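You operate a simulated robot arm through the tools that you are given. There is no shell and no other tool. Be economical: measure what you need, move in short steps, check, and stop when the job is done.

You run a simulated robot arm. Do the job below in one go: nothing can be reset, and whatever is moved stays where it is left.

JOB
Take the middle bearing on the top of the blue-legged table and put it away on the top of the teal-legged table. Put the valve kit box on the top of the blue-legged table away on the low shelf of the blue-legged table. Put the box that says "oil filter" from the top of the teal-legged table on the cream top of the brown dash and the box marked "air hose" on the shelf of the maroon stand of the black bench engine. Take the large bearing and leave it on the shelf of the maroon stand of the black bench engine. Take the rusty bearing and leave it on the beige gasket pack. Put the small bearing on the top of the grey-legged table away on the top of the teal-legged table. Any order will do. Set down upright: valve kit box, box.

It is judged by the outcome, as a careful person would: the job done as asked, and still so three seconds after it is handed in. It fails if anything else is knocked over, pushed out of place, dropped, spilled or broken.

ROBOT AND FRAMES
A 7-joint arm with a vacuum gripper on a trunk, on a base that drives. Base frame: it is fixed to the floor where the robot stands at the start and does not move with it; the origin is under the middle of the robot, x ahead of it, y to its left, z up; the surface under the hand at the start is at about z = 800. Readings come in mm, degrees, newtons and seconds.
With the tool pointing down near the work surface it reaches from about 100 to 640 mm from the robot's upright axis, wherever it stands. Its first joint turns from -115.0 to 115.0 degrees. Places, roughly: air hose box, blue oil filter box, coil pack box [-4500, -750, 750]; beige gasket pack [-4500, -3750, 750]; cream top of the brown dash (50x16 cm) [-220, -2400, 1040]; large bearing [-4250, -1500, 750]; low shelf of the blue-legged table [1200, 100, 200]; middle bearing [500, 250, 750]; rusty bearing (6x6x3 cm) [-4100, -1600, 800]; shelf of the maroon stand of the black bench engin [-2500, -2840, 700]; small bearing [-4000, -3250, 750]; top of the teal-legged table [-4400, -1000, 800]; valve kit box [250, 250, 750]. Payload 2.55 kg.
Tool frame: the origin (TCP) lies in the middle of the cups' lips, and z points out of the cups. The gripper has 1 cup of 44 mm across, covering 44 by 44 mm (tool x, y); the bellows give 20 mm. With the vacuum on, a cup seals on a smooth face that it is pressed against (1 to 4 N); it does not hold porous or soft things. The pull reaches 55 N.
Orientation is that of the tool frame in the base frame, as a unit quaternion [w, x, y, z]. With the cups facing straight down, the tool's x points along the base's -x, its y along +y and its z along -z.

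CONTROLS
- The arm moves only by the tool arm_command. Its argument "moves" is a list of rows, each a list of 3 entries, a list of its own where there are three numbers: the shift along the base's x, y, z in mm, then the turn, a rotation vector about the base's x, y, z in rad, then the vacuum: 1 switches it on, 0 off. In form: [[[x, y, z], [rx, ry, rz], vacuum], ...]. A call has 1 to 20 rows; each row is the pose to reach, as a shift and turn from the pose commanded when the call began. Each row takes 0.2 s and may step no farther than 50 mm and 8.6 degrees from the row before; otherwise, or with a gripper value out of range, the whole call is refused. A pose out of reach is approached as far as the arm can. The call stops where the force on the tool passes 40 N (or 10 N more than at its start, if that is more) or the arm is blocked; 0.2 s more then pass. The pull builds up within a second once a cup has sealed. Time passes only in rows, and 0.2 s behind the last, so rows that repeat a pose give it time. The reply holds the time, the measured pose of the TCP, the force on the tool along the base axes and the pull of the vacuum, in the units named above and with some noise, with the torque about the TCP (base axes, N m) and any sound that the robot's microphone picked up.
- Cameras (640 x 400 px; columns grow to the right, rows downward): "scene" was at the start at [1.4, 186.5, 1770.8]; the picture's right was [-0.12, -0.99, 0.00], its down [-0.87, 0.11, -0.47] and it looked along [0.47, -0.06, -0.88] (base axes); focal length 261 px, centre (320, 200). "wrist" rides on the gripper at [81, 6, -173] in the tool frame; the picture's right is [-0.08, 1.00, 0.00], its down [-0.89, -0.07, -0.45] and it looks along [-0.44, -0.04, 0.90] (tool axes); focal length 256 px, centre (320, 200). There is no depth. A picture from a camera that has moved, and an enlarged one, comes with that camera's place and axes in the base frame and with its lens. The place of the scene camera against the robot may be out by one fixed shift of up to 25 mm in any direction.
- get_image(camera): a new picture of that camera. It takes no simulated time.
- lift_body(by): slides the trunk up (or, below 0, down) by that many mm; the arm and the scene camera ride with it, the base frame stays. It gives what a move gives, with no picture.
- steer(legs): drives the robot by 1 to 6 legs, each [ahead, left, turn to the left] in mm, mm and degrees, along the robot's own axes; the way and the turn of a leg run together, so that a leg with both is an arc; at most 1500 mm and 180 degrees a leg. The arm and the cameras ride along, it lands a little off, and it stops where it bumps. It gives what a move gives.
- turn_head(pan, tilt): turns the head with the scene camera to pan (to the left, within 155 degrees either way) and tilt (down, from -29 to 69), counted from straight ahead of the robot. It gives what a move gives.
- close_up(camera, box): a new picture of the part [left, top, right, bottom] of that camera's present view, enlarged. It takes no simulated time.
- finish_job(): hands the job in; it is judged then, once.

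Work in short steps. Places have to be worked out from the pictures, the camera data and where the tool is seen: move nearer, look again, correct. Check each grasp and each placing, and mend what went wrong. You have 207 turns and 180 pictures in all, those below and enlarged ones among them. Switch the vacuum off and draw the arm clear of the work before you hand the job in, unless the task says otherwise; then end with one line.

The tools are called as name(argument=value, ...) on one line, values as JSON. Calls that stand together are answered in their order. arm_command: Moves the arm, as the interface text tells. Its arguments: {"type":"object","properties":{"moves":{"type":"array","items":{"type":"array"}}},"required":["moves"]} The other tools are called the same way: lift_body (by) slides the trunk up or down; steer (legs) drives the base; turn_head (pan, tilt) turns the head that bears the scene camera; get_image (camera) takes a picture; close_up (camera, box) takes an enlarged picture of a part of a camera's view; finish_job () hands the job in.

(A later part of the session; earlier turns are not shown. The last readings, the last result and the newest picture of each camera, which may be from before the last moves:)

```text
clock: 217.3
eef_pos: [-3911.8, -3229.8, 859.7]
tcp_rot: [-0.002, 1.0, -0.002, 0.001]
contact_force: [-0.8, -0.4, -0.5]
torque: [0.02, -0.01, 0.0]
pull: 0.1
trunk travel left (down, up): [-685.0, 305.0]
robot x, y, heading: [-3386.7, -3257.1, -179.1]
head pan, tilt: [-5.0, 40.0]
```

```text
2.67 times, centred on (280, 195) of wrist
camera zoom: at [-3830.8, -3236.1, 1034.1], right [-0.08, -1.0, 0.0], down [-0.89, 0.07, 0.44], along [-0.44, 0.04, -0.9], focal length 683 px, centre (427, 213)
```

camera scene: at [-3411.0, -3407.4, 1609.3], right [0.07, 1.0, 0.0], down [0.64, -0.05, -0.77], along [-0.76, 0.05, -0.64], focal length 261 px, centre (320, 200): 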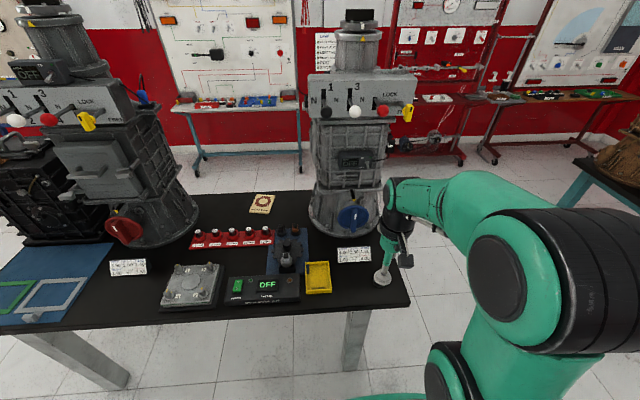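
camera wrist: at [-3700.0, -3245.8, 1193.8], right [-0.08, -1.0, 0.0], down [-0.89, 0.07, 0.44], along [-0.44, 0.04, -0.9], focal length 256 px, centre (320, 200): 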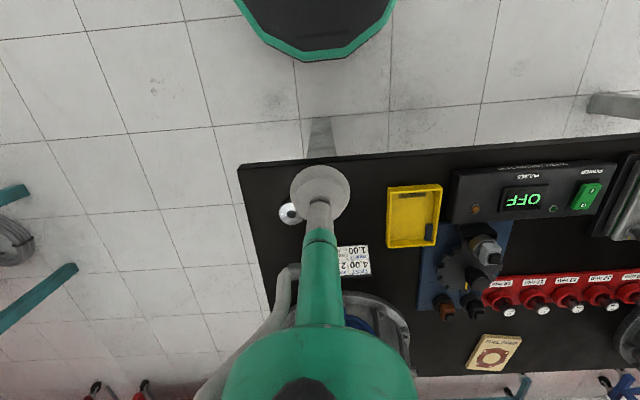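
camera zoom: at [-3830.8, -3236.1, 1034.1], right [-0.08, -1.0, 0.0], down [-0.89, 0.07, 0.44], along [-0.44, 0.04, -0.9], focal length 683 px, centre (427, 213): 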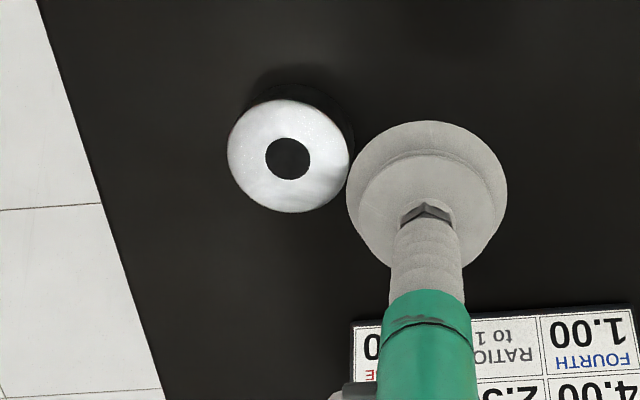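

Bearing centre ≈ (−3923,−3176), about 46 mm wide. I move just above it and verify centring.

arm_command(moves=[[[-6, 27, 0], [0, 0, 0], 0], [[-11.5, 54, 0], [0, 0, 0], 0], [[-11.5, 54, -35], [0, 0, 0], 0], [[-11.5, 54, -55], [0, 0, 0], 0]])

close_up(camera="wrist", box=[240, 130, 400, 230])

```text
clock: 218.3
eef_pos: [-3921.0, -3175.7, 804.5]
tcp_rot: [-0.002, 1.0, 0.0, 0.0]
contact_force: [-0.6, 0.4, 0.4]
torque: [0.01, -0.01, 0.02]
pull: 0.1
trunk travel left (down, up): [-685.0, 305.0]
robot x, y, heading: [-3385.1, -3253.6, -179.3]
head pan, tilt: [-5.0, 40.0]
```

```text
4.00 times, centred on (320, 180) of wrist
camera zoom: at [-3841.2, -3184.4, 978.1], right [-0.08, -1.0, 0.0], down [-0.89, 0.07, 0.45], along [-0.44, 0.04, -0.9], focal length 1024 px, centre (320, 280)
```

zoom: 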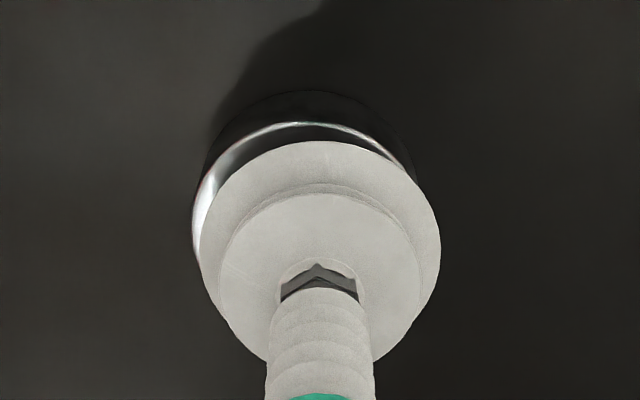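

The bearing lies ~3 mm to the +y side of the cup. I correct and recheck.

arm_command(moves=[[[-0.7, 3, -4], [0, 0, 0], 0]])

close_up(camera="wrist", box=[240, 130, 400, 230])

```text
clock: 218.7
eef_pos: [-3920.8, -3173.6, 798.7]
tcp_rot: [-0.002, 1.0, 0.0, 0.001]
contact_force: [-1.0, -0.2, 0.5]
torque: [0.0, -0.01, 0.02]
pull: 0.1
trunk travel left (down, up): [-685.0, 305.0]
robot x, y, heading: [-3387.4, -3254.3, -179.1]
head pan, tilt: [-5.0, 40.0]
```

```text
4.00 times, centred on (320, 180) of wrist
camera zoom: at [-3841.7, -3181.0, 973.6], right [-0.08, -1.0, 0.0], down [-0.89, 0.07, 0.44], along [-0.44, 0.04, -0.9], focal length 1024 px, centre (320, 280)
```

zoom: 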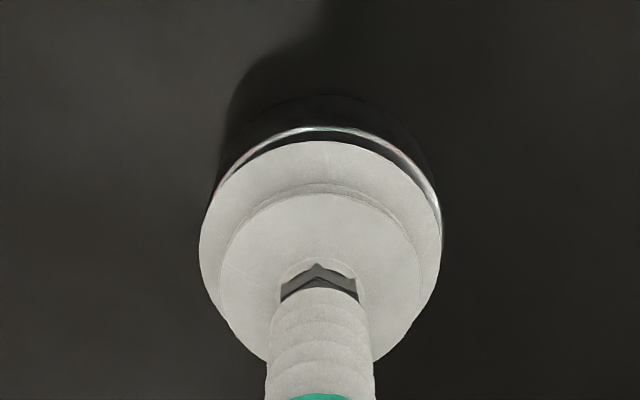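

Centred. Press with vacuum on.

arm_command(moves=[[[0, -0.5, -4], [0, 0, 0], 1], [[0, -0.5, -8], [0, 0, 0], 1], [[0, -0.5, -11], [0, 0, 0], 1], [[0, -0.5, -11], [0, 0, 0], 1], [[0, -0.5, -11], [0, 0, 0], 1]])

```text
clock: 219.9
eef_pos: [-3923.1, -3172.9, 790.3]
tcp_rot: [-0.002, 1.0, -0.002, -0.001]
contact_force: [0.1, -0.3, 8.6]
torque: [-0.18, -0.04, -0.01]
pull: 55.3
trunk travel left (down, up): [-685.0, 305.0]
robot x, y, heading: [-3387.7, -3251.3, -178.8]
head pan, tilt: [-5.0, 40.0]
```

Sealed. I lift, tuck, and carry it to the teal table.

arm_command(moves=[[[0, 0, 30], [0, 0, 0], 1], [[10, -5, 75], [0, 0, 0], 1], [[35, -15, 115], [0, 0, 0], 1], [[65, -30, 150], [0, 0, 0], 1], [[95, -45, 180], [0, 0, 0], 1], [[130, -60, 205], [0, 0, 0], 1], [[160, -70, 215], [0, 0, 0], 1]])

close_up(camera="wrist", box=[240, 130, 400, 230])

```text
clock: 221.5
eef_pos: [-3760.0, -3245.0, 1004.9]
tcp_rot: [-0.002, 1.0, -0.002, 0.001]
contact_force: [-0.3, -0.2, -1.4]
torque: [-0.03, 0.02, 0.01]
pull: 55.2
trunk travel left (down, up): [-685.0, 305.0]
robot x, y, heading: [-3387.8, -3253.3, -178.9]
head pan, tilt: [-5.0, 40.0]
```

```text
4.00 times, centred on (320, 180) of wrist
camera zoom: at [-3680.0, -3252.5, 1178.8], right [-0.08, -1.0, 0.0], down [-0.89, 0.07, 0.44], along [-0.44, 0.04, -0.9], focal length 1024 px, centre (320, 280)
```

zoom: 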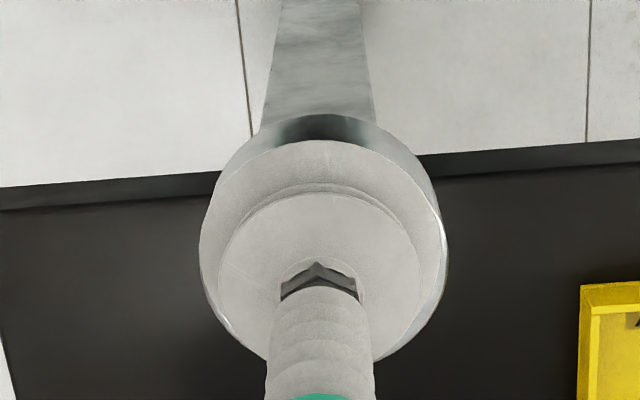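

steer(legs=[[50, 0, -1.1], [0, -1240, 0]])

steer(legs=[[0, -1200, 0]])

```text
clock: 228.2
eef_pos: [-3821.9, -2024.1, 1004.1]
tcp_rot: [-0.001, 1.0, -0.001, 0.0]
contact_force: [-0.4, 0.3, -1.4]
torque: [-0.01, 0.01, -0.02]
pull: 55.3
trunk travel left (down, up): [-685.0, 305.0]
robot x, y, heading: [-3445.4, -2032.0, -179.3]
head pan, tilt: [-5.0, 40.0]
```

```text
clock: 234.3
eef_pos: [-3845.1, -831.2, 1005.6]
tcp_rot: [-0.002, 1.0, 0.001, 0.0]
contact_force: [0.1, -0.5, -1.1]
torque: [-0.04, -0.01, 0.03]
pull: 55.0
trunk travel left (down, up): [-685.0, 305.0]
robot x, y, heading: [-3468.2, -842.8, -178.7]
head pan, tilt: [-5.0, 40.0]
```

steer(legs=[[270, -40, -1.2]])

get_image(camera="wrist")

```text
clock: 236.2
eef_pos: [-4118.6, -786.4, 1003.9]
tcp_rot: [-0.002, 1.0, -0.009, 0.001]
contact_force: [0.2, -0.5, -1.1]
torque: [-0.04, -0.02, -0.01]
pull: 55.1
trunk travel left (down, up): [-685.0, 305.0]
robot x, y, heading: [-3742.1, -800.3, -179.8]
head pan, tilt: [-5.0, 40.0]
```

```text
109 pictures are left
camera wrist: at [-4038.7, -795.6, 1178.2], right [-0.1, -1.0, 0.0], down [-0.89, 0.08, 0.44], along [-0.44, 0.05, -0.9], focal length 256 px, centre (320, 200)
```

wrist: 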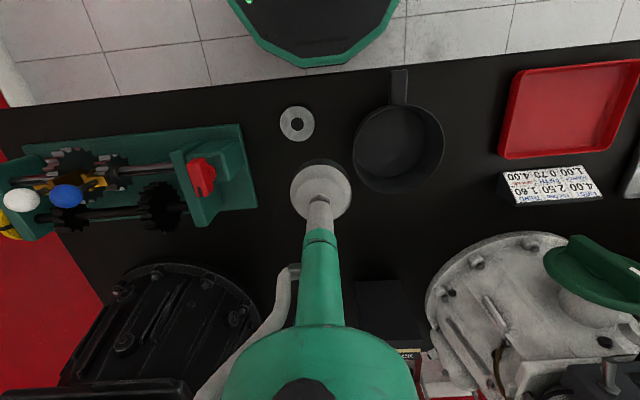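

Free spot at about (−4215,−775). I move over it and descend.

arm_command(moves=[[[-40, 5, -20], [0, 0, 0], 1], [[-80, 9, -45], [0, 0, 0], 1], [[-96, 11, -85], [0, 0, 0], 1], [[-96, 11, -125], [0, 0, 0], 1], [[-96, 11, -165], [0, 0, 0], 1], [[-96, 11, -195], [0, 0, 0], 1]])

get_image(camera="wrist")

```text
clock: 237.6
eef_pos: [-4217.9, -777.4, 807.3]
tcp_rot: [-0.002, 1.0, -0.009, 0.001]
contact_force: [-0.2, 0.9, -2.3]
torque: [-0.01, 0.0, 0.0]
pull: 54.8
trunk travel left (down, up): [-685.0, 305.0]
robot x, y, heading: [-3742.3, -805.4, -179.8]
head pan, tilt: [-5.0, 40.0]
```

```text
108 pictures are left
camera wrist: at [-4137.3, -786.6, 981.3], right [-0.1, -1.0, 0.0], down [-0.89, 0.08, 0.44], along [-0.44, 0.05, -0.9], focal length 256 px, centre (320, 200)
```

wrist: 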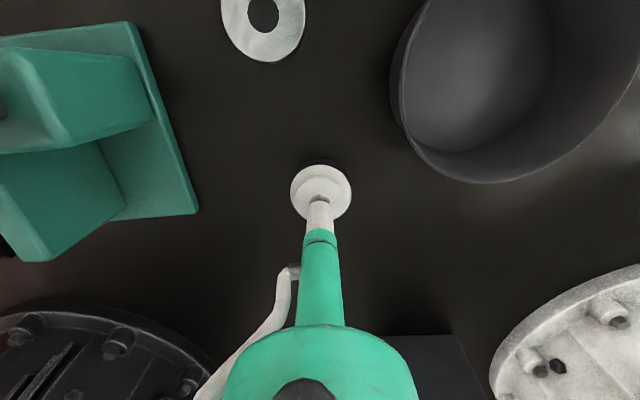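

arm_command(moves=[[[0, 0, -6], [0, 0, 0], 1], [[0, 0, -11], [0, 0, 0], 1], [[0, 0, -14], [0, 0, 0], 1]])

```text
clock: 238.4
eef_pos: [-4215.0, -776.0, 796.0]
tcp_rot: [-0.002, 1.0, -0.008, 0.001]
contact_force: [-0.1, -0.5, -1.4]
torque: [0.0, 0.0, -0.03]
pull: 54.9
trunk travel left (down, up): [-685.0, 305.0]
robot x, y, heading: [-3742.4, -809.2, -179.8]
head pan, tilt: [-5.0, 40.0]
```

arm_command(moves=[[[0, 0, -3], [0, 0, 0], 1], [[0, 0, -6], [0, 0, 0], 1], [[0, 0, -8], [0, 0, 0], 1]])

```text
clock: 239.2
eef_pos: [-4215.8, -775.6, 789.3]
tcp_rot: [-0.002, 1.0, -0.009, -0.003]
contact_force: [3.4, -0.9, 21.8]
torque: [-0.14, -0.13, 0.05]
pull: 54.6
trunk travel left (down, up): [-685.0, 305.0]
robot x, y, heading: [-3739.0, -807.4, -180.0]
head pan, tilt: [-5.0, 40.0]
```

Contact. Release, rise and retract.

arm_command(moves=[[[0, 0, 2], [0, 0, 0], 0], [[0, 0, 3], [0, 0, 0], 0], [[0, 0, 3], [0, 0, 0], 0], [[0, 0, 3], [0, 0, 0], 0], [[0, 0, 3], [0, 0, 0], 0], [[0, 0, 20], [0, 0, 0], 0], [[0, 0, 60], [0, 0, 0], 0], [[20, 0, 100], [0, 0, 0], 0], [[50, 0, 135], [0, 0, 0], 0], [[90, 0, 160], [0, 0, 0], 0]])

get_image(camera="wrist")

```text
clock: 241.4
eef_pos: [-4122.8, -773.1, 950.3]
tcp_rot: [-0.002, 1.0, -0.008, 0.001]
contact_force: [0.5, 0.3, 0.4]
torque: [0.01, 0.03, 0.02]
pull: 0.0
trunk travel left (down, up): [-685.0, 305.0]
robot x, y, heading: [-3740.9, -804.9, -180.0]
head pan, tilt: [-5.0, 40.0]
```

```text
107 pictures are left
camera wrist: at [-4041.9, -782.3, 1123.8], right [-0.1, -1.0, 0.0], down [-0.89, 0.08, 0.44], along [-0.44, 0.05, -0.9], focal length 256 px, centre (320, 200)
```

wrist: 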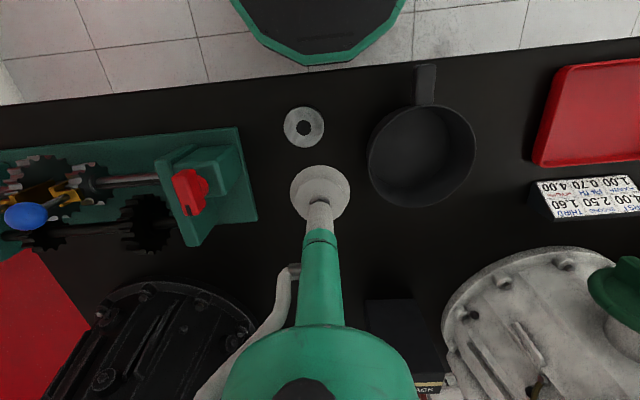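

I back off a little and shift left to the large bearing.

steer(legs=[[-150, 0, 0], [0, 610, 0]])

get_image(camera="wrist")

turn_head(pan=-20, tilt=40)

get_image(camera="scene")

```text
clock: 245.8
eef_pos: [-3973.9, -1366.3, 949.5]
tcp_rot: [-0.002, 1.0, -0.012, 0.0]
contact_force: [0.5, 0.3, 0.3]
torque: [0.01, 0.0, -0.01]
pull: 0.0
trunk travel left (down, up): [-685.0, 305.0]
robot x, y, heading: [-3591.8, -1399.8, 179.5]
head pan, tilt: [-5.0, 40.0]
```

```text
106 pictures are left
camera wrist: at [-3894.4, -1377.3, 1123.3], right [-0.1, -0.99, 0.0], down [-0.89, 0.09, 0.44], along [-0.44, 0.05, -0.9], focal length 256 px, centre (320, 200)
```

wrist: 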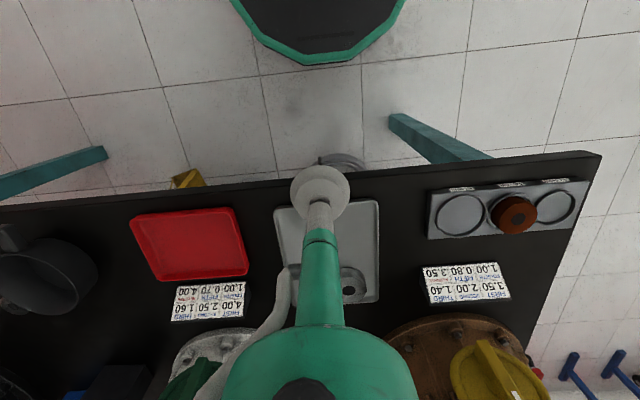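

```text
clock: 246.6
eef_pos: [-3975.1, -1366.4, 949.8]
tcp_rot: [-0.002, 1.0, -0.012, 0.002]
contact_force: [-0.5, 0.2, 0.3]
torque: [-0.01, -0.02, -0.01]
pull: 0.1
trunk travel left (down, up): [-685.0, 305.0]
robot x, y, heading: [-3593.3, -1400.7, 179.8]
head pan, tilt: [-20.0, 40.0]
```

```text
105 pictures are left
camera scene: at [-3617.1, -1528.9, 1609.4], right [0.35, 0.94, 0.0], down [0.6, -0.22, -0.77], along [-0.72, 0.27, -0.64], focal length 261 px, centre (320, 200)
```

scene: 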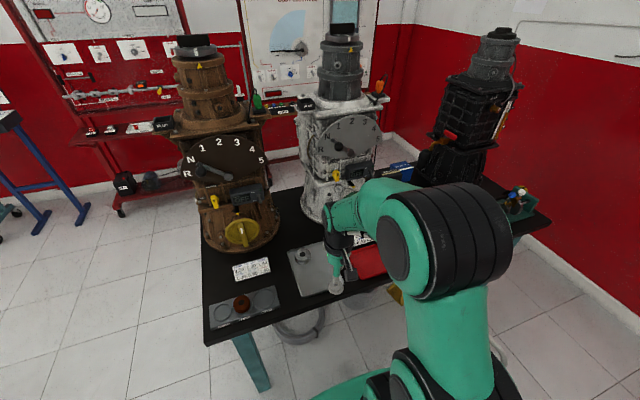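

Large bearing at about (−4232,−1389) on the grey tray. I drive 130 mm closer and come lower beside it.

steer(legs=[[130, 0, 0]])

arm_command(moves=[[[-35, 0, -20], [0, 0, 0], 0], [[-70, 5, -40], [0, 0, 0], 0], [[-105, 15, -55], [0, 0, 0], 0], [[-130, 35, -65], [0, 0, 0], 0]])

get_image(camera="wrist")

```text
clock: 247.8
eef_pos: [-4102.9, -1366.1, 948.5]
tcp_rot: [-0.001, 1.0, -0.014, 0.002]
contact_force: [-0.2, -0.1, -0.5]
torque: [0.02, -0.03, -0.01]
pull: 0.1
trunk travel left (down, up): [-685.0, 305.0]
robot x, y, heading: [-3722.8, -1401.1, 179.5]
head pan, tilt: [-20.0, 40.0]
```

```text
clock: 248.8
eef_pos: [-4234.6, -1328.6, 885.8]
tcp_rot: [-0.002, 1.0, -0.013, 0.001]
contact_force: [0.2, -0.2, 0.5]
torque: [0.0, 0.0, 0.01]
pull: 0.1
trunk travel left (down, up): [-685.0, 305.0]
robot x, y, heading: [-3723.8, -1399.5, 179.6]
head pan, tilt: [-20.0, 40.0]
```

```text
104 pictures are left
camera wrist: at [-4154.3, -1339.3, 1059.1], right [-0.1, -0.99, 0.0], down [-0.89, 0.09, 0.44], along [-0.44, 0.05, -0.9], focal length 256 px, centre (320, 200)
```

wrist: 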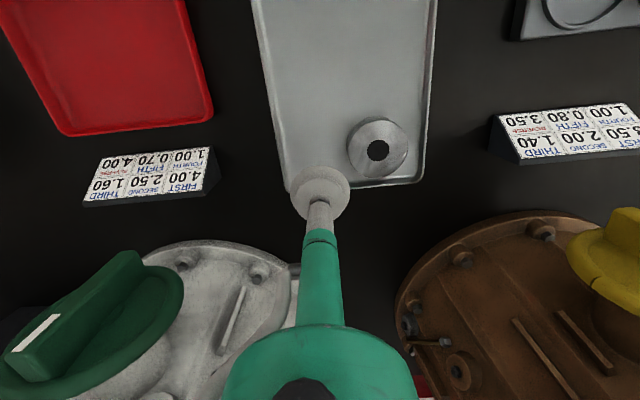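

Bearing centre ≈ (−4228,−1390), ~62 mm wide. I move above and check.

arm_command(moves=[[[3, -30, 0], [0, 0, 0], 0], [[7, -61, 0], [0, 0, 0], 0], [[7, -61, -30], [0, 0, 0], 0], [[7, -61, -60], [0, 0, 0], 0]])

close_up(camera="wrist", box=[220, 120, 420, 245])

```text
clock: 249.8
eef_pos: [-4227.2, -1392.9, 823.5]
tcp_rot: [-0.002, 1.0, -0.013, -0.001]
contact_force: [-0.2, -0.1, -0.5]
torque: [0.0, 0.01, 0.0]
pull: 0.0
trunk travel left (down, up): [-685.0, 305.0]
robot x, y, heading: [-3719.3, -1396.0, 179.2]
head pan, tilt: [-20.0, 40.0]
```

```text
3.20 times, centred on (320, 182) of wrist
camera zoom: at [-4147.3, -1402.8, 996.7], right [-0.1, -0.99, 0.0], down [-0.89, 0.09, 0.45], along [-0.44, 0.05, -0.9], focal length 819 px, centre (320, 256)
```

zoom: 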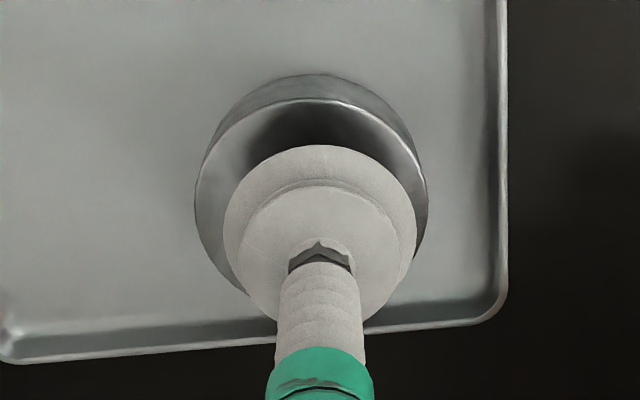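

Nearly centred (2 mm off). Correct, descend and seal.

arm_command(moves=[[[0, 2, -8], [0, 0, 0], 1], [[0, 2, -14], [0, 0, 0], 1], [[0, 2, -17], [0, 0, 0], 1], [[0, 2, -19], [0, 0, 0], 1], [[0, 2, -19], [0, 0, 0], 1], [[0, 2, -19], [0, 0, 0], 1]])

```text
clock: 251.2
eef_pos: [-4227.1, -1390.0, 805.1]
tcp_rot: [-0.001, 1.0, -0.013, 0.001]
contact_force: [-0.2, 0.8, -2.7]
torque: [0.01, -0.06, -0.02]
pull: 55.0
trunk travel left (down, up): [-685.0, 305.0]
robot x, y, heading: [-3720.9, -1399.8, 179.7]
head pan, tilt: [-20.0, 40.0]
```

Sealed. Lift straight up, then retract.

arm_command(moves=[[[0, 0, 20], [0, 0, 0], 1], [[0, 0, 50], [0, 0, 0], 1], [[10, 0, 90], [0, 0, 0], 1], [[30, 0, 130], [0, 0, 0], 1], [[65, 0, 160], [0, 0, 0], 1], [[105, 0, 180], [0, 0, 0], 1], [[130, 0, 190], [0, 0, 0], 1]])

get_image(camera="wrist")

```text
clock: 252.8
eef_pos: [-4090.1, -1388.8, 996.6]
tcp_rot: [-0.003, 1.0, -0.013, 0.001]
contact_force: [-0.3, 0.8, -2.5]
torque: [0.04, -0.02, 0.02]
pull: 55.0
trunk travel left (down, up): [-685.0, 305.0]
robot x, y, heading: [-3719.8, -1395.6, 179.6]
head pan, tilt: [-20.0, 40.0]
```

```text
102 pictures are left
camera wrist: at [-4011.4, -1398.8, 1169.1], right [-0.1, -0.99, 0.0], down [-0.89, 0.09, 0.44], along [-0.44, 0.05, -0.9], focal length 256 px, centre (320, 200)
```

wrist: 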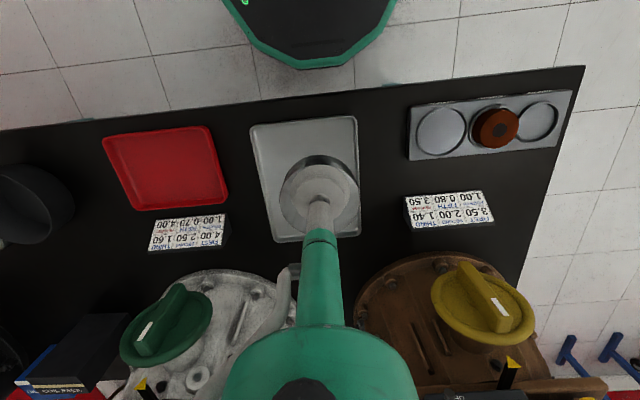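

I carry it to the far end of the maroon stand's shelf.

steer(legs=[[-320, 0, 0], [0, 1415, 0], [0, 0, 180]])

```text
clock: 268.8
eef_pos: [-2996.7, -2798.8, 995.0]
tcp_rot: [-0.001, 0.001, 1.0, -0.001]
contact_force: [0.1, -0.2, -3.2]
torque: [0.01, -0.01, -0.03]
pull: 55.4
trunk travel left (down, up): [-685.0, 305.0]
robot x, y, heading: [-3369.8, -2796.0, 1.0]
head pan, tilt: [-20.0, 40.0]
```

steer(legs=[[225, -30, -1]])

lift_body(by=-150)

get_image(camera="wrist")

```text
clock: 270.6
eef_pos: [-2763.7, -2831.0, 995.5]
tcp_rot: [-0.002, 0.01, 1.0, -0.001]
contact_force: [-0.3, -0.2, -3.4]
torque: [-0.01, 0.07, 0.01]
pull: 55.3
trunk travel left (down, up): [-685.0, 305.0]
robot x, y, heading: [-3138.1, -2827.0, -0.3]
head pan, tilt: [-20.0, 40.0]
```

```text
clock: 272.3
eef_pos: [-2765.3, -2832.8, 845.6]
tcp_rot: [0.0, 0.011, 1.0, -0.001]
contact_force: [0.3, 0.2, -3.0]
torque: [-0.01, 0.02, -0.01]
pull: 55.1
trunk travel left (down, up): [-535.0, 455.0]
robot x, y, heading: [-3134.8, -2823.7, -0.2]
head pan, tilt: [-20.0, 40.0]
```

```text
101 pictures are left
camera wrist: at [-2845.5, -2825.0, 1018.8], right [0.1, 0.99, 0.0], down [0.89, -0.09, 0.44], along [0.44, -0.05, -0.9], focal length 256 px, centre (320, 200)
```

wrist: 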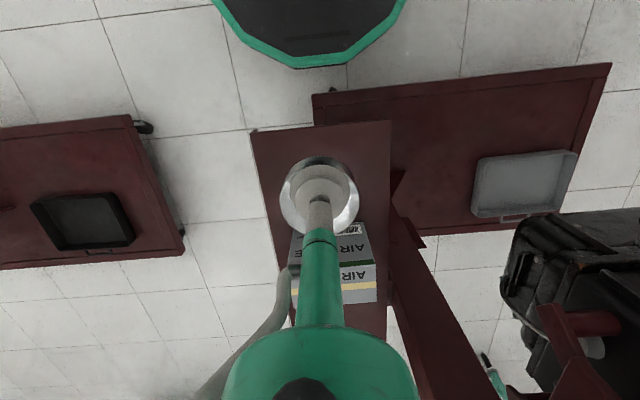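

arm_command(moves=[[[20, 0, -20], [0, 0, 0], 1], [[37, 0, -55], [0, 0, 0], 1], [[37, 0, -85], [0, 0, 0], 1], [[37, 0, -98], [0, 0, 0], 1]])

get_image(camera="wrist")

```text
clock: 273.3
eef_pos: [-2728.4, -2829.8, 748.1]
tcp_rot: [-0.001, 0.01, 1.0, -0.002]
contact_force: [0.0, 0.5, -2.4]
torque: [0.0, 0.02, 0.03]
pull: 55.0
trunk travel left (down, up): [-535.0, 455.0]
robot x, y, heading: [-3138.2, -2820.8, 0.1]
head pan, tilt: [-20.0, 40.0]
```

```text
100 pictures are left
camera wrist: at [-2808.8, -2823.1, 921.1], right [0.1, 0.99, 0.0], down [0.89, -0.09, 0.44], along [0.44, -0.05, -0.9], focal length 256 px, centre (320, 200)
```

wrist: 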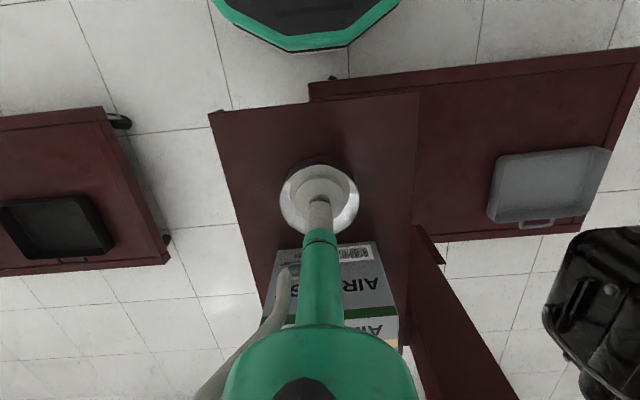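

arm_command(moves=[[[0, 0, -5], [0, 0, 0], 1], [[0, 0, -9], [0, 0, 0], 1], [[0, 0, -12], [0, 0, 0], 1]])

```text
clock: 274.1
eef_pos: [-2727.9, -2832.0, 735.6]
tcp_rot: [0.0, 0.01, 1.0, -0.002]
contact_force: [-0.1, 0.1, -2.4]
torque: [0.01, 0.01, -0.02]
pull: 54.9
trunk travel left (down, up): [-535.0, 455.0]
robot x, y, heading: [-3136.0, -2822.7, 0.0]
head pan, tilt: [-20.0, 40.0]
```

arm_command(moves=[[[0, 0, -2], [0, 0, 0], 1], [[0, 0, -4], [0, 0, 0], 1], [[0, 0, -6], [0, 0, 0], 1]])

```text
clock: 274.9
eef_pos: [-2728.4, -2832.2, 729.7]
tcp_rot: [-0.001, 0.011, 1.0, -0.002]
contact_force: [0.4, 0.4, -3.4]
torque: [-0.02, 0.06, 0.01]
pull: 54.3
trunk travel left (down, up): [-535.0, 455.0]
robot x, y, heading: [-3136.7, -2829.0, 0.0]
head pan, tilt: [-20.0, 40.0]
```

arm_command(moves=[[[0, 0, -2], [0, 0, 0], 1], [[0, 0, -4], [0, 0, 0], 1], [[0, 0, -6], [0, 0, 0], 1]])

```text
clock: 275.7
eef_pos: [-2728.6, -2832.7, 723.7]
tcp_rot: [0.001, 0.009, 1.0, -0.002]
contact_force: [-1.7, 2.5, 8.0]
torque: [0.1, -0.33, 0.1]
pull: 54.7
trunk travel left (down, up): [-535.0, 455.0]
robot x, y, heading: [-3139.7, -2827.4, -0.3]
head pan, tilt: [-20.0, 40.0]
```

Contact. Release and withdraw.

arm_command(moves=[[[0, 0, 1], [0, 0, 0], 0], [[0, 0, 1], [0, 0, 0], 0], [[0, 0, 1], [0, 0, 0], 0], [[0, 0, 1], [0, 0, 0], 0], [[0, 0, 1], [0, 0, 0], 0], [[0, 0, 15], [0, 0, 0], 0], [[0, 0, 60], [0, 0, 0], 0], [[-30, 0, 100], [0, 0, 0], 0], [[-45, 0, 130], [0, 0, 0], 0]])

get_image(camera="wrist")

lift_body(by=150)

steer(legs=[[-250, 0, 0], [0, 0, -180]])

```text
clock: 277.7
eef_pos: [-2776.3, -2831.5, 855.1]
tcp_rot: [-0.001, 0.011, 1.0, -0.003]
contact_force: [0.4, -0.1, -0.4]
torque: [0.01, 0.01, 0.03]
pull: 0.1
trunk travel left (down, up): [-535.0, 455.0]
robot x, y, heading: [-3139.9, -2825.1, -0.1]
head pan, tilt: [-20.0, 40.0]
```

```text
99 pictures are left
camera wrist: at [-2857.0, -2823.2, 1027.3], right [0.1, 0.99, 0.0], down [0.89, -0.09, 0.44], along [0.44, -0.05, -0.9], focal length 256 px, centre (320, 200)
```

wrist: 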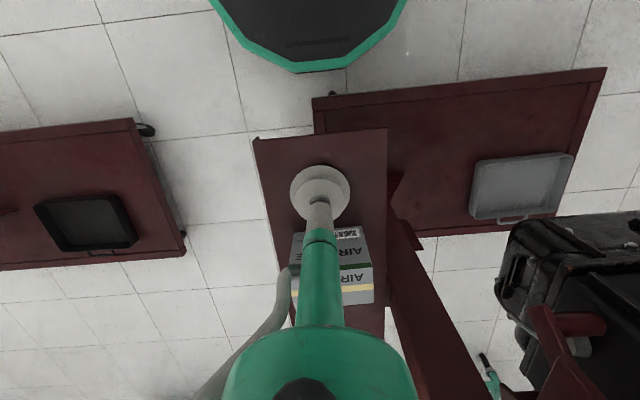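

```text
clock: 279.5
eef_pos: [-2775.8, -2830.7, 1004.1]
tcp_rot: [-0.001, 0.011, 1.0, -0.002]
contact_force: [0.4, -0.5, -0.3]
torque: [-0.01, -0.03, 0.02]
pull: 0.1
trunk travel left (down, up): [-685.0, 305.0]
robot x, y, heading: [-3137.1, -2823.8, -0.2]
head pan, tilt: [-20.0, 40.0]
```

```text
clock: 288.8
eef_pos: [-3744.9, -2792.6, 1003.1]
tcp_rot: [-0.002, 0.999, -0.045, 0.001]
contact_force: [0.4, 0.1, 0.5]
torque: [0.0, -0.01, 0.0]
pull: 0.0
trunk travel left (down, up): [-685.0, 305.0]
robot x, y, heading: [-3385.9, -2824.0, 175.9]
head pan, tilt: [-20.0, 40.0]
```

Now the rusty bearing on the teal table's left corner.

steer(legs=[[0, 0, 4], [0, -1170, 0], [200, 0, 0]])

get_image(camera="wrist")

```text
clock: 296.4
eef_pos: [-3960.8, -1666.1, 1002.1]
tcp_rot: [-0.003, 1.0, 0.003, 0.002]
contact_force: [-0.5, 0.4, 0.1]
torque: [0.01, -0.03, 0.01]
pull: 0.1
trunk travel left (down, up): [-685.0, 305.0]
robot x, y, heading: [-3599.1, -1660.1, -178.5]
head pan, tilt: [-20.0, 40.0]
```

```text
98 pictures are left
camera wrist: at [-3880.6, -1673.9, 1176.8], right [-0.07, -1.0, 0.0], down [-0.89, 0.06, 0.44], along [-0.44, 0.04, -0.9], focal length 256 px, centre (320, 200)
```

wrist: 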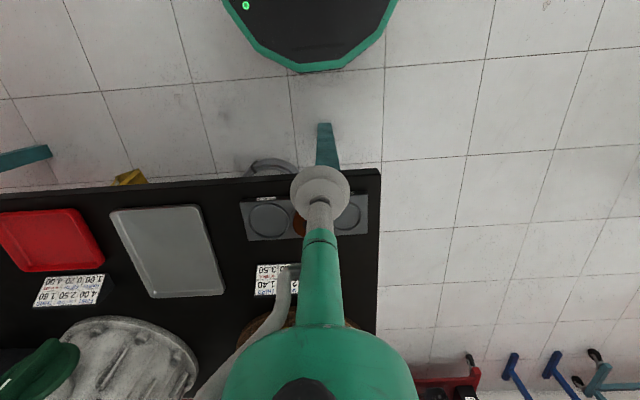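

arm_command(moves=[[[-40, -8, -20], [0, 0, 0], 0], [[-80, -14, -40], [0, 0, 0], 0], [[-115, -20, -70], [0, 0, 0], 0], [[-135, -24, -105], [0, 0, 0], 0], [[-140, -24, -125], [0, 0, 0], 0]])

close_up(camera="wrist", box=[160, 120, 400, 270])

```text
clock: 297.6
eef_pos: [-4100.2, -1691.3, 877.1]
tcp_rot: [-0.002, 1.0, 0.002, 0.0]
contact_force: [-0.4, 1.0, 0.5]
torque: [-0.02, 0.0, 0.0]
pull: 0.1
trunk travel left (down, up): [-685.0, 305.0]
robot x, y, heading: [-3603.1, -1666.1, -178.4]
head pan, tilt: [-20.0, 40.0]
```

```text
2.67 times, centred on (280, 195) of wrist
camera zoom: at [-4019.2, -1698.9, 1050.4], right [-0.07, -1.0, 0.0], down [-0.89, 0.06, 0.45], along [-0.44, 0.04, -0.9], focal length 683 px, centre (427, 213)
```

zoom: 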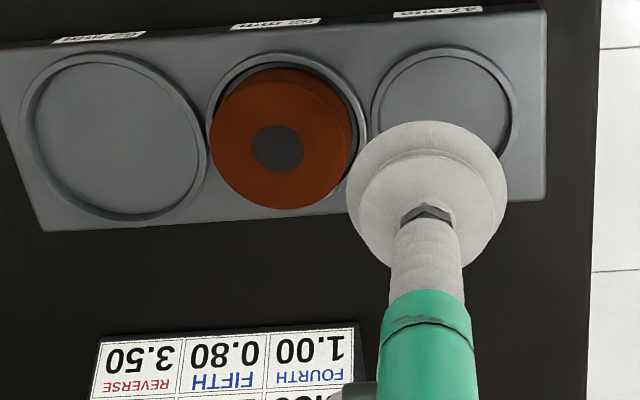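

arm_command(moves=[[[-4, 28, 0], [0, 0, 0], 0], [[-8.5, 56.5, 0], [0, 0, 0], 0], [[-8.5, 56.5, -40], [0, 0, 0], 0], [[-8.5, 56.5, -57], [0, 0, 0], 0]])

close_up(camera="wrist", box=[220, 120, 420, 245])

```text
clock: 298.6
eef_pos: [-4108.0, -1634.5, 820.5]
tcp_rot: [-0.002, 1.0, 0.003, 0.001]
contact_force: [0.1, 0.2, -0.8]
torque: [-0.01, 0.02, 0.0]
pull: 0.0
trunk travel left (down, up): [-685.0, 305.0]
robot x, y, heading: [-3599.1, -1663.9, -178.6]
head pan, tilt: [-20.0, 40.0]
```

```text
3.20 times, centred on (320, 182) of wrist
camera zoom: at [-4027.1, -1642.0, 994.6], right [-0.07, -1.0, 0.0], down [-0.89, 0.06, 0.44], along [-0.44, 0.04, -0.9], focal length 819 px, centre (320, 256)
```

zoom: 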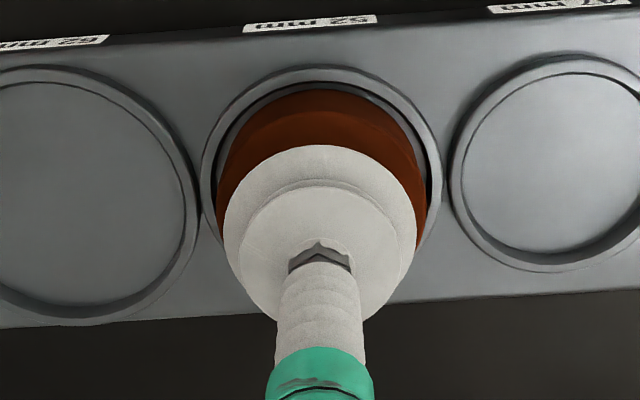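

Centred. Descend and seal.

arm_command(moves=[[[0, 0, -8], [0, 0, 0], 1], [[0, 0, -13], [0, 0, 0], 1], [[0, 0, -16], [0, 0, 0], 1], [[0, 0, -18], [0, 0, 0], 1], [[0, 0, -18], [0, 0, 0], 1], [[0, 0, -18], [0, 0, 0], 1]])

```text
clock: 300.0
eef_pos: [-4107.7, -1633.7, 805.5]
tcp_rot: [-0.002, 1.0, 0.002, -0.003]
contact_force: [5.2, -4.5, 28.4]
torque: [-0.2, -0.17, 0.02]
pull: 54.6
trunk travel left (down, up): [-685.0, 305.0]
robot x, y, heading: [-3596.2, -1660.0, -178.5]
head pan, tilt: [-20.0, 40.0]
```

Sealed. Lift and tuck.

arm_command(moves=[[[0, 0, 20], [0, 0, 0], 1], [[0, 0, 50], [0, 0, 0], 1], [[20, 0, 90], [0, 0, 0], 1], [[55, -5, 120], [0, 0, 0], 1], [[90, -10, 150], [0, 0, 0], 1], [[120, -15, 180], [0, 0, 0], 1], [[145, -20, 200], [0, 0, 0], 1]])

get_image(camera="wrist")

```text
clock: 301.6
eef_pos: [-3959.8, -1655.9, 1000.0]
tcp_rot: [-0.002, 1.0, 0.002, 0.001]
contact_force: [0.0, 0.5, -1.8]
torque: [-0.03, 0.0, -0.01]
pull: 54.7
trunk travel left (down, up): [-685.0, 305.0]
robot x, y, heading: [-3599.2, -1660.2, -178.6]
head pan, tilt: [-20.0, 40.0]
```

```text
95 pictures are left
camera wrist: at [-3879.5, -1664.2, 1174.6], right [-0.07, -1.0, 0.0], down [-0.89, 0.06, 0.44], along [-0.44, 0.04, -0.9], focal length 256 px, centre (320, 200)
```

wrist: 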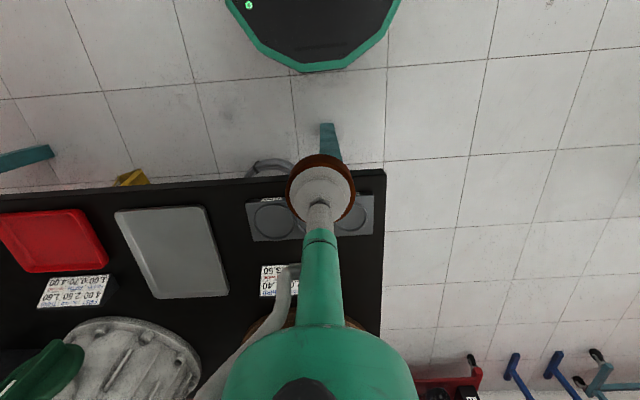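

Held. I drive into the gap between the two tables and look at the space behind them.

steer(legs=[[0, 0, -1.4], [0, 770, 0], [500, 0, 0]])

turn_head(pan=15, tilt=25)

get_image(camera="scene")

turn_head(pan=-50, tilt=25)

get_image(camera="scene")

```text
clock: 308.7
eef_pos: [-4464.6, -2426.8, 1000.8]
tcp_rot: [-0.002, 1.0, -0.018, 0.001]
contact_force: [0.3, 0.5, -1.0]
torque: [0.0, -0.04, 0.01]
pull: 55.4
trunk travel left (down, up): [-685.0, 305.0]
robot x, y, heading: [-4099.5, -2449.8, 179.2]
head pan, tilt: [-20.0, 40.0]
```

```text
clock: 309.7
eef_pos: [-4463.8, -2427.5, 1000.5]
tcp_rot: [-0.001, 1.0, -0.017, 0.001]
contact_force: [0.1, -0.4, -3.0]
torque: [0.0, 0.02, 0.01]
pull: 54.4
trunk travel left (down, up): [-685.0, 305.0]
robot x, y, heading: [-4104.0, -2450.5, 179.1]
head pan, tilt: [15.0, 25.0]
```

```text
94 pictures are left
camera scene: at [-4137.3, -2630.7, 1632.7], right [-0.24, 0.97, 0.0], down [0.41, 0.1, -0.91], along [-0.88, -0.22, -0.42], focal length 261 px, centre (320, 200)
```

scene: 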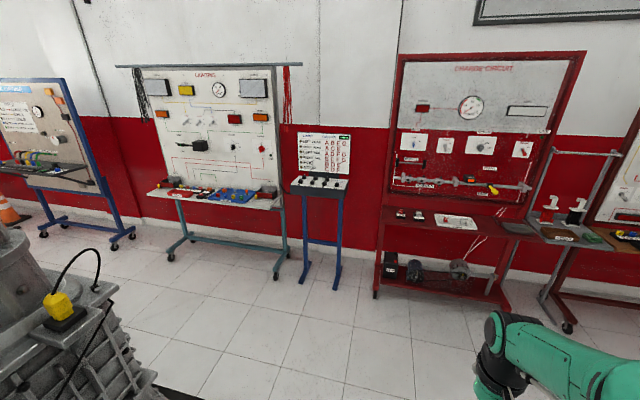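

```text
clock: 311.1
eef_pos: [-4464.4, -2427.4, 1000.5]
tcp_rot: [-0.001, 1.0, -0.017, 0.001]
contact_force: [-0.5, -0.8, -2.1]
torque: [0.01, -0.02, 0.05]
pull: 55.0
trunk travel left (down, up): [-685.0, 305.0]
robot x, y, heading: [-4102.1, -2446.8, 179.0]
head pan, tilt: [-50.0, 25.0]
```

```text
93 pictures are left
camera scene: at [-4106.1, -2536.9, 1632.8], right [0.78, 0.63, 0.0], down [0.27, -0.33, -0.91], along [-0.57, 0.7, -0.42], focal length 261 px, centre (320, 200)
```

scene: 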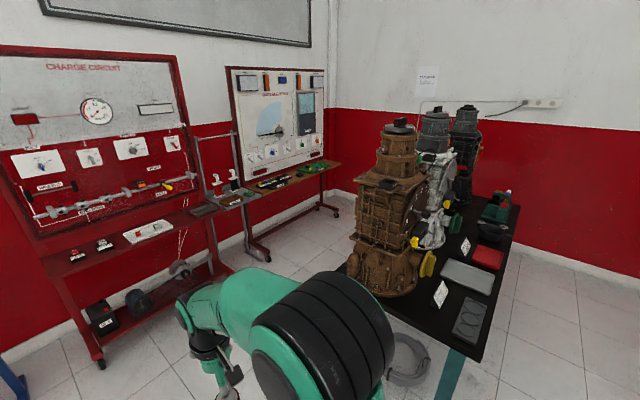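

There's a ~1.2 m aisle behind the tables. I turn around here, reverse into it and slide behind the grey table.

steer(legs=[[0, 0, -179], [-1000, 0, 0]])

```text
clock: 323.6
eef_pos: [-4732.6, -2452.6, 1000.3]
tcp_rot: [-0.001, 0.008, 1.0, -0.001]
contact_force: [-0.2, -0.8, -1.6]
torque: [0.0, -0.01, 0.0]
pull: 54.7
trunk travel left (down, up): [-685.0, 305.0]
robot x, y, heading: [-5093.8, -2435.2, 0.2]
head pan, tilt: [-50.0, 25.0]
```

steer(legs=[[0, -1200, 0]])

turn_head(pan=0, tilt=40)

get_image(camera="scene")

get_image(camera="wrist")

```text
clock: 329.7
eef_pos: [-4725.0, -3651.8, 1000.1]
tcp_rot: [-0.001, 0.005, 1.0, -0.001]
contact_force: [0.0, -0.3, -1.3]
torque: [0.04, 0.01, -0.03]
pull: 55.2
trunk travel left (down, up): [-685.0, 305.0]
robot x, y, heading: [-5085.5, -3640.5, 0.6]
head pan, tilt: [-50.0, 25.0]
```

```text
clock: 330.9
eef_pos: [-4724.1, -3651.7, 1001.0]
tcp_rot: [-0.001, 0.004, 1.0, -0.002]
contact_force: [0.5, 0.9, -1.5]
torque: [-0.04, 0.02, 0.0]
pull: 54.8
trunk travel left (down, up): [-685.0, 305.0]
robot x, y, heading: [-5086.0, -3639.7, 0.5]
head pan, tilt: [0.0, 40.0]
```

```text
92 pictures are left
camera scene: at [-5067.3, -3444.8, 1609.5], right [0.01, -1.0, 0.0], down [-0.64, -0.01, -0.77], along [0.77, 0.01, -0.64], focal length 261 px, centre (320, 200)
```

scene: 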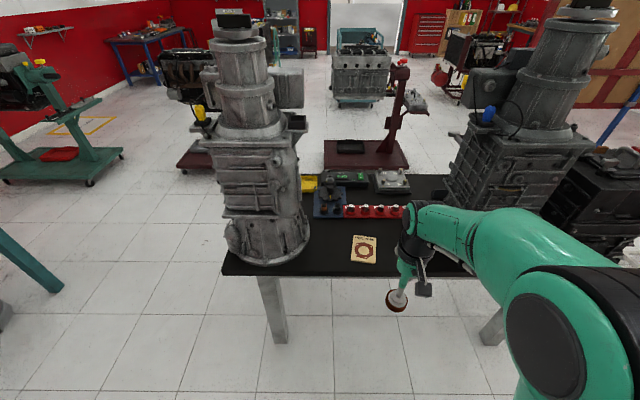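

```text
91 pictures are left
camera wrist: at [-4805.4, -3644.4, 1174.3], right [0.09, 1.0, 0.0], down [0.89, -0.08, 0.44], along [0.44, -0.04, -0.9], focal length 256 px, centre (320, 200)
```

wrist: 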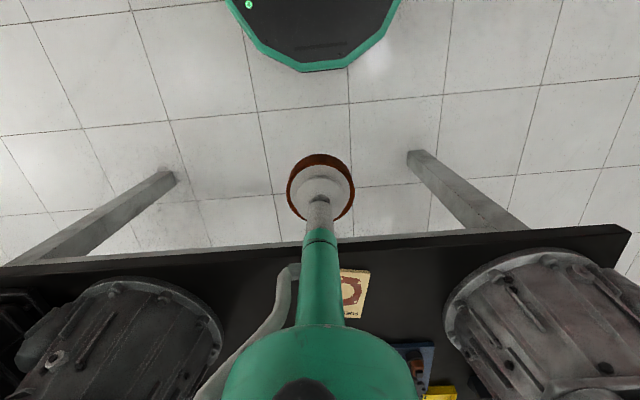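

Gasket pack is at about (−4384,−3612). I drive closer and lower toward it.

steer(legs=[[225, 30, -0.5]])

arm_command(moves=[[[35, 0, -20], [0, 0, 0], 1], [[65, 0, -50], [0, 0, 0], 1], [[85, 0, -85], [0, 0, 0], 1]])

get_image(camera="wrist")

get_image(camera="scene")

```text
clock: 332.6
eef_pos: [-4501.2, -3623.7, 999.9]
tcp_rot: [-0.002, 0.01, 1.0, -0.002]
contact_force: [0.0, -0.4, -1.8]
torque: [-0.01, 0.0, -0.02]
pull: 54.7
trunk travel left (down, up): [-685.0, 305.0]
robot x, y, heading: [-4864.6, -3607.9, 0.2]
head pan, tilt: [0.0, 40.0]
```

```text
clock: 333.4
eef_pos: [-4417.9, -3621.2, 914.2]
tcp_rot: [-0.001, 0.009, 1.0, -0.002]
contact_force: [0.8, 0.1, -1.3]
torque: [0.02, 0.01, -0.07]
pull: 54.5
trunk travel left (down, up): [-685.0, 305.0]
robot x, y, heading: [-4865.0, -3609.0, 0.2]
head pan, tilt: [0.0, 40.0]
```

```text
90 pictures are left
camera wrist: at [-4498.1, -3614.0, 1087.7], right [0.1, 1.0, 0.0], down [0.89, -0.09, 0.44], along [0.44, -0.05, -0.9], focal length 256 px, centre (320, 200)
```

wrist: 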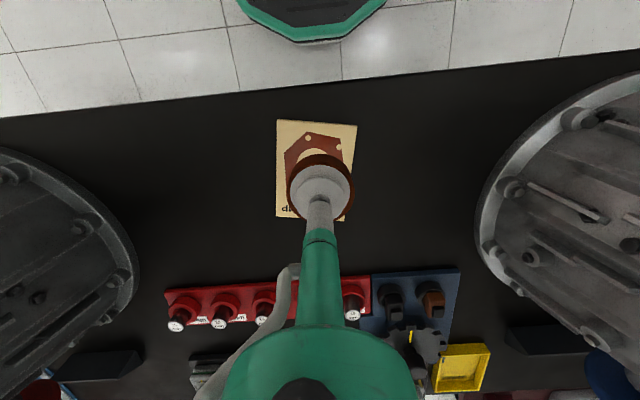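

```text
89 pictures are left
camera scene: at [-4840.4, -3414.1, 1609.4], right [0.0, -1.0, 0.0], down [-0.64, 0.0, -0.77], along [0.77, 0.0, -0.64], focal length 261 px, centre (320, 200)
```

scene: 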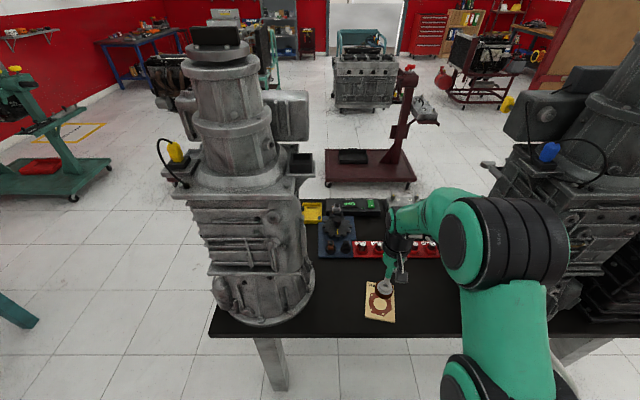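

Pack centre ≈ (−4383,−3634). I move over it and descend.

arm_command(moves=[[[20, -7, -30], [0, 0, 0], 1], [[35, -12, -60], [0, 0, 0], 1], [[35, -12, -85], [0, 0, 0], 1], [[35, -12, -97], [0, 0, 0], 1]])

get_image(camera="wrist")

```text
clock: 334.4
eef_pos: [-4382.7, -3634.7, 818.8]
tcp_rot: [0.0, 0.009, 1.0, -0.002]
contact_force: [-0.2, 0.2, -0.9]
torque: [0.02, 0.01, 0.03]
pull: 55.0
trunk travel left (down, up): [-685.0, 305.0]
robot x, y, heading: [-4864.4, -3607.5, -0.1]
head pan, tilt: [0.0, 40.0]
```

```text
88 pictures are left
camera wrist: at [-4463.0, -3626.9, 992.6], right [0.1, 1.0, 0.0], down [0.89, -0.09, 0.44], along [0.44, -0.05, -0.9], focal length 256 px, centre (320, 200)
```

wrist: 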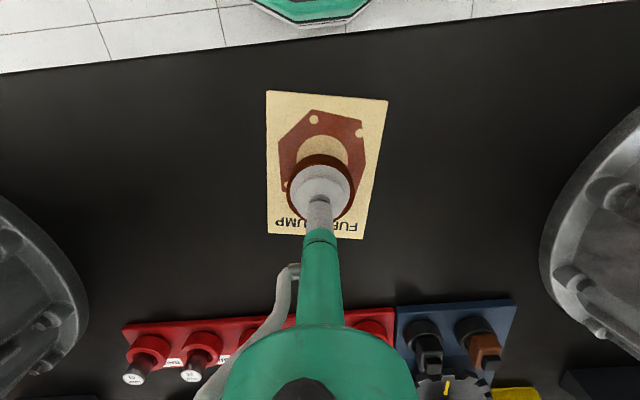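

arm_command(moves=[[[-8, 0, -5], [0, 0, 0], 1], [[-8, 0, -9], [0, 0, 0], 1], [[-8, 0, -12], [0, 0, 0], 1]])

```text
clock: 335.2
eef_pos: [-4390.7, -3634.8, 807.5]
tcp_rot: [-0.002, 0.01, 1.0, -0.002]
contact_force: [0.3, 0.0, -2.2]
torque: [-0.01, 0.01, -0.02]
pull: 54.6
trunk travel left (down, up): [-685.0, 305.0]
robot x, y, heading: [-4864.4, -3613.3, -0.3]
head pan, tilt: [0.0, 40.0]
```

arm_command(moves=[[[0, 0, -2], [0, 0, 0], 1], [[0, 0, -4], [0, 0, 0], 1], [[0, 0, -6], [0, 0, 0], 1]])

```text
clock: 336.0
eef_pos: [-4388.4, -3637.3, 801.0]
tcp_rot: [-0.001, 0.008, 1.0, -0.002]
contact_force: [-1.7, 1.6, 4.9]
torque: [0.09, -0.03, -0.02]
pull: 55.1
trunk travel left (down, up): [-685.0, 305.0]
robot x, y, heading: [-4864.9, -3605.1, -0.3]
head pan, tilt: [0.0, 40.0]
```

Contact. Release and withdraw, then check.

arm_command(moves=[[[0, 0, 1], [0, 0, 0], 0], [[0, 0, 1], [0, 0, 0], 0], [[0, 0, 1], [0, 0, 0], 0], [[0, 0, 1], [0, 0, 0], 0], [[0, 0, 1], [0, 0, 0], 0], [[0, 0, 15], [0, 0, 0], 0], [[0, 0, 60], [0, 0, 0], 0], [[-40, 0, 90], [0, 0, 0], 0], [[-80, 0, 120], [0, 0, 0], 0], [[-110, 0, 160], [0, 0, 0], 0]])

get_image(camera="wrist")

close_up(camera="scene", box=[320, 240, 460, 340])

```text
clock: 338.2
eef_pos: [-4502.4, -3636.5, 958.8]
tcp_rot: [-0.001, 0.008, 1.0, -0.001]
contact_force: [0.3, -0.5, 0.2]
torque: [-0.01, -0.03, 0.02]
pull: 0.2
trunk travel left (down, up): [-685.0, 305.0]
robot x, y, heading: [-4867.1, -3605.1, -0.1]
head pan, tilt: [0.0, 40.0]
```

```text
87 pictures are left
camera wrist: at [-4582.2, -3627.9, 1132.1], right [0.1, 1.0, 0.0], down [0.89, -0.09, 0.44], along [0.44, -0.05, -0.9], focal length 256 px, centre (320, 200)
```

wrist: 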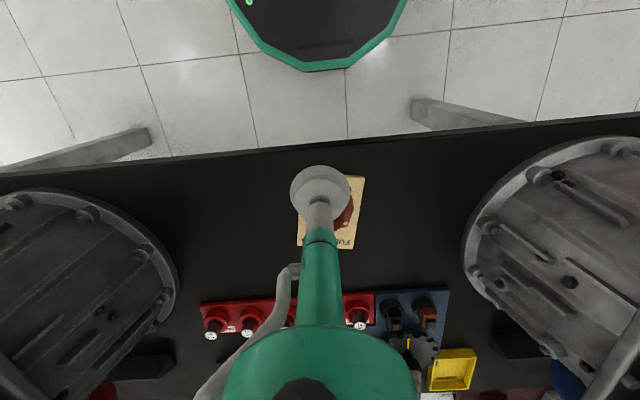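

```text
4.00 times, centred on (390, 290) of scene
camera zoom: at [-4844.1, -3414.1, 1609.4], right [0.0, -1.0, 0.0], down [-0.64, 0.0, -0.77], along [0.77, 0.0, -0.64], focal length 1044 px, centre (40, -160)
```

zoom: 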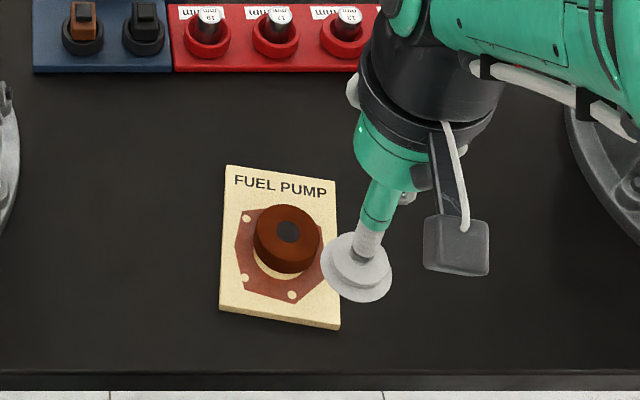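

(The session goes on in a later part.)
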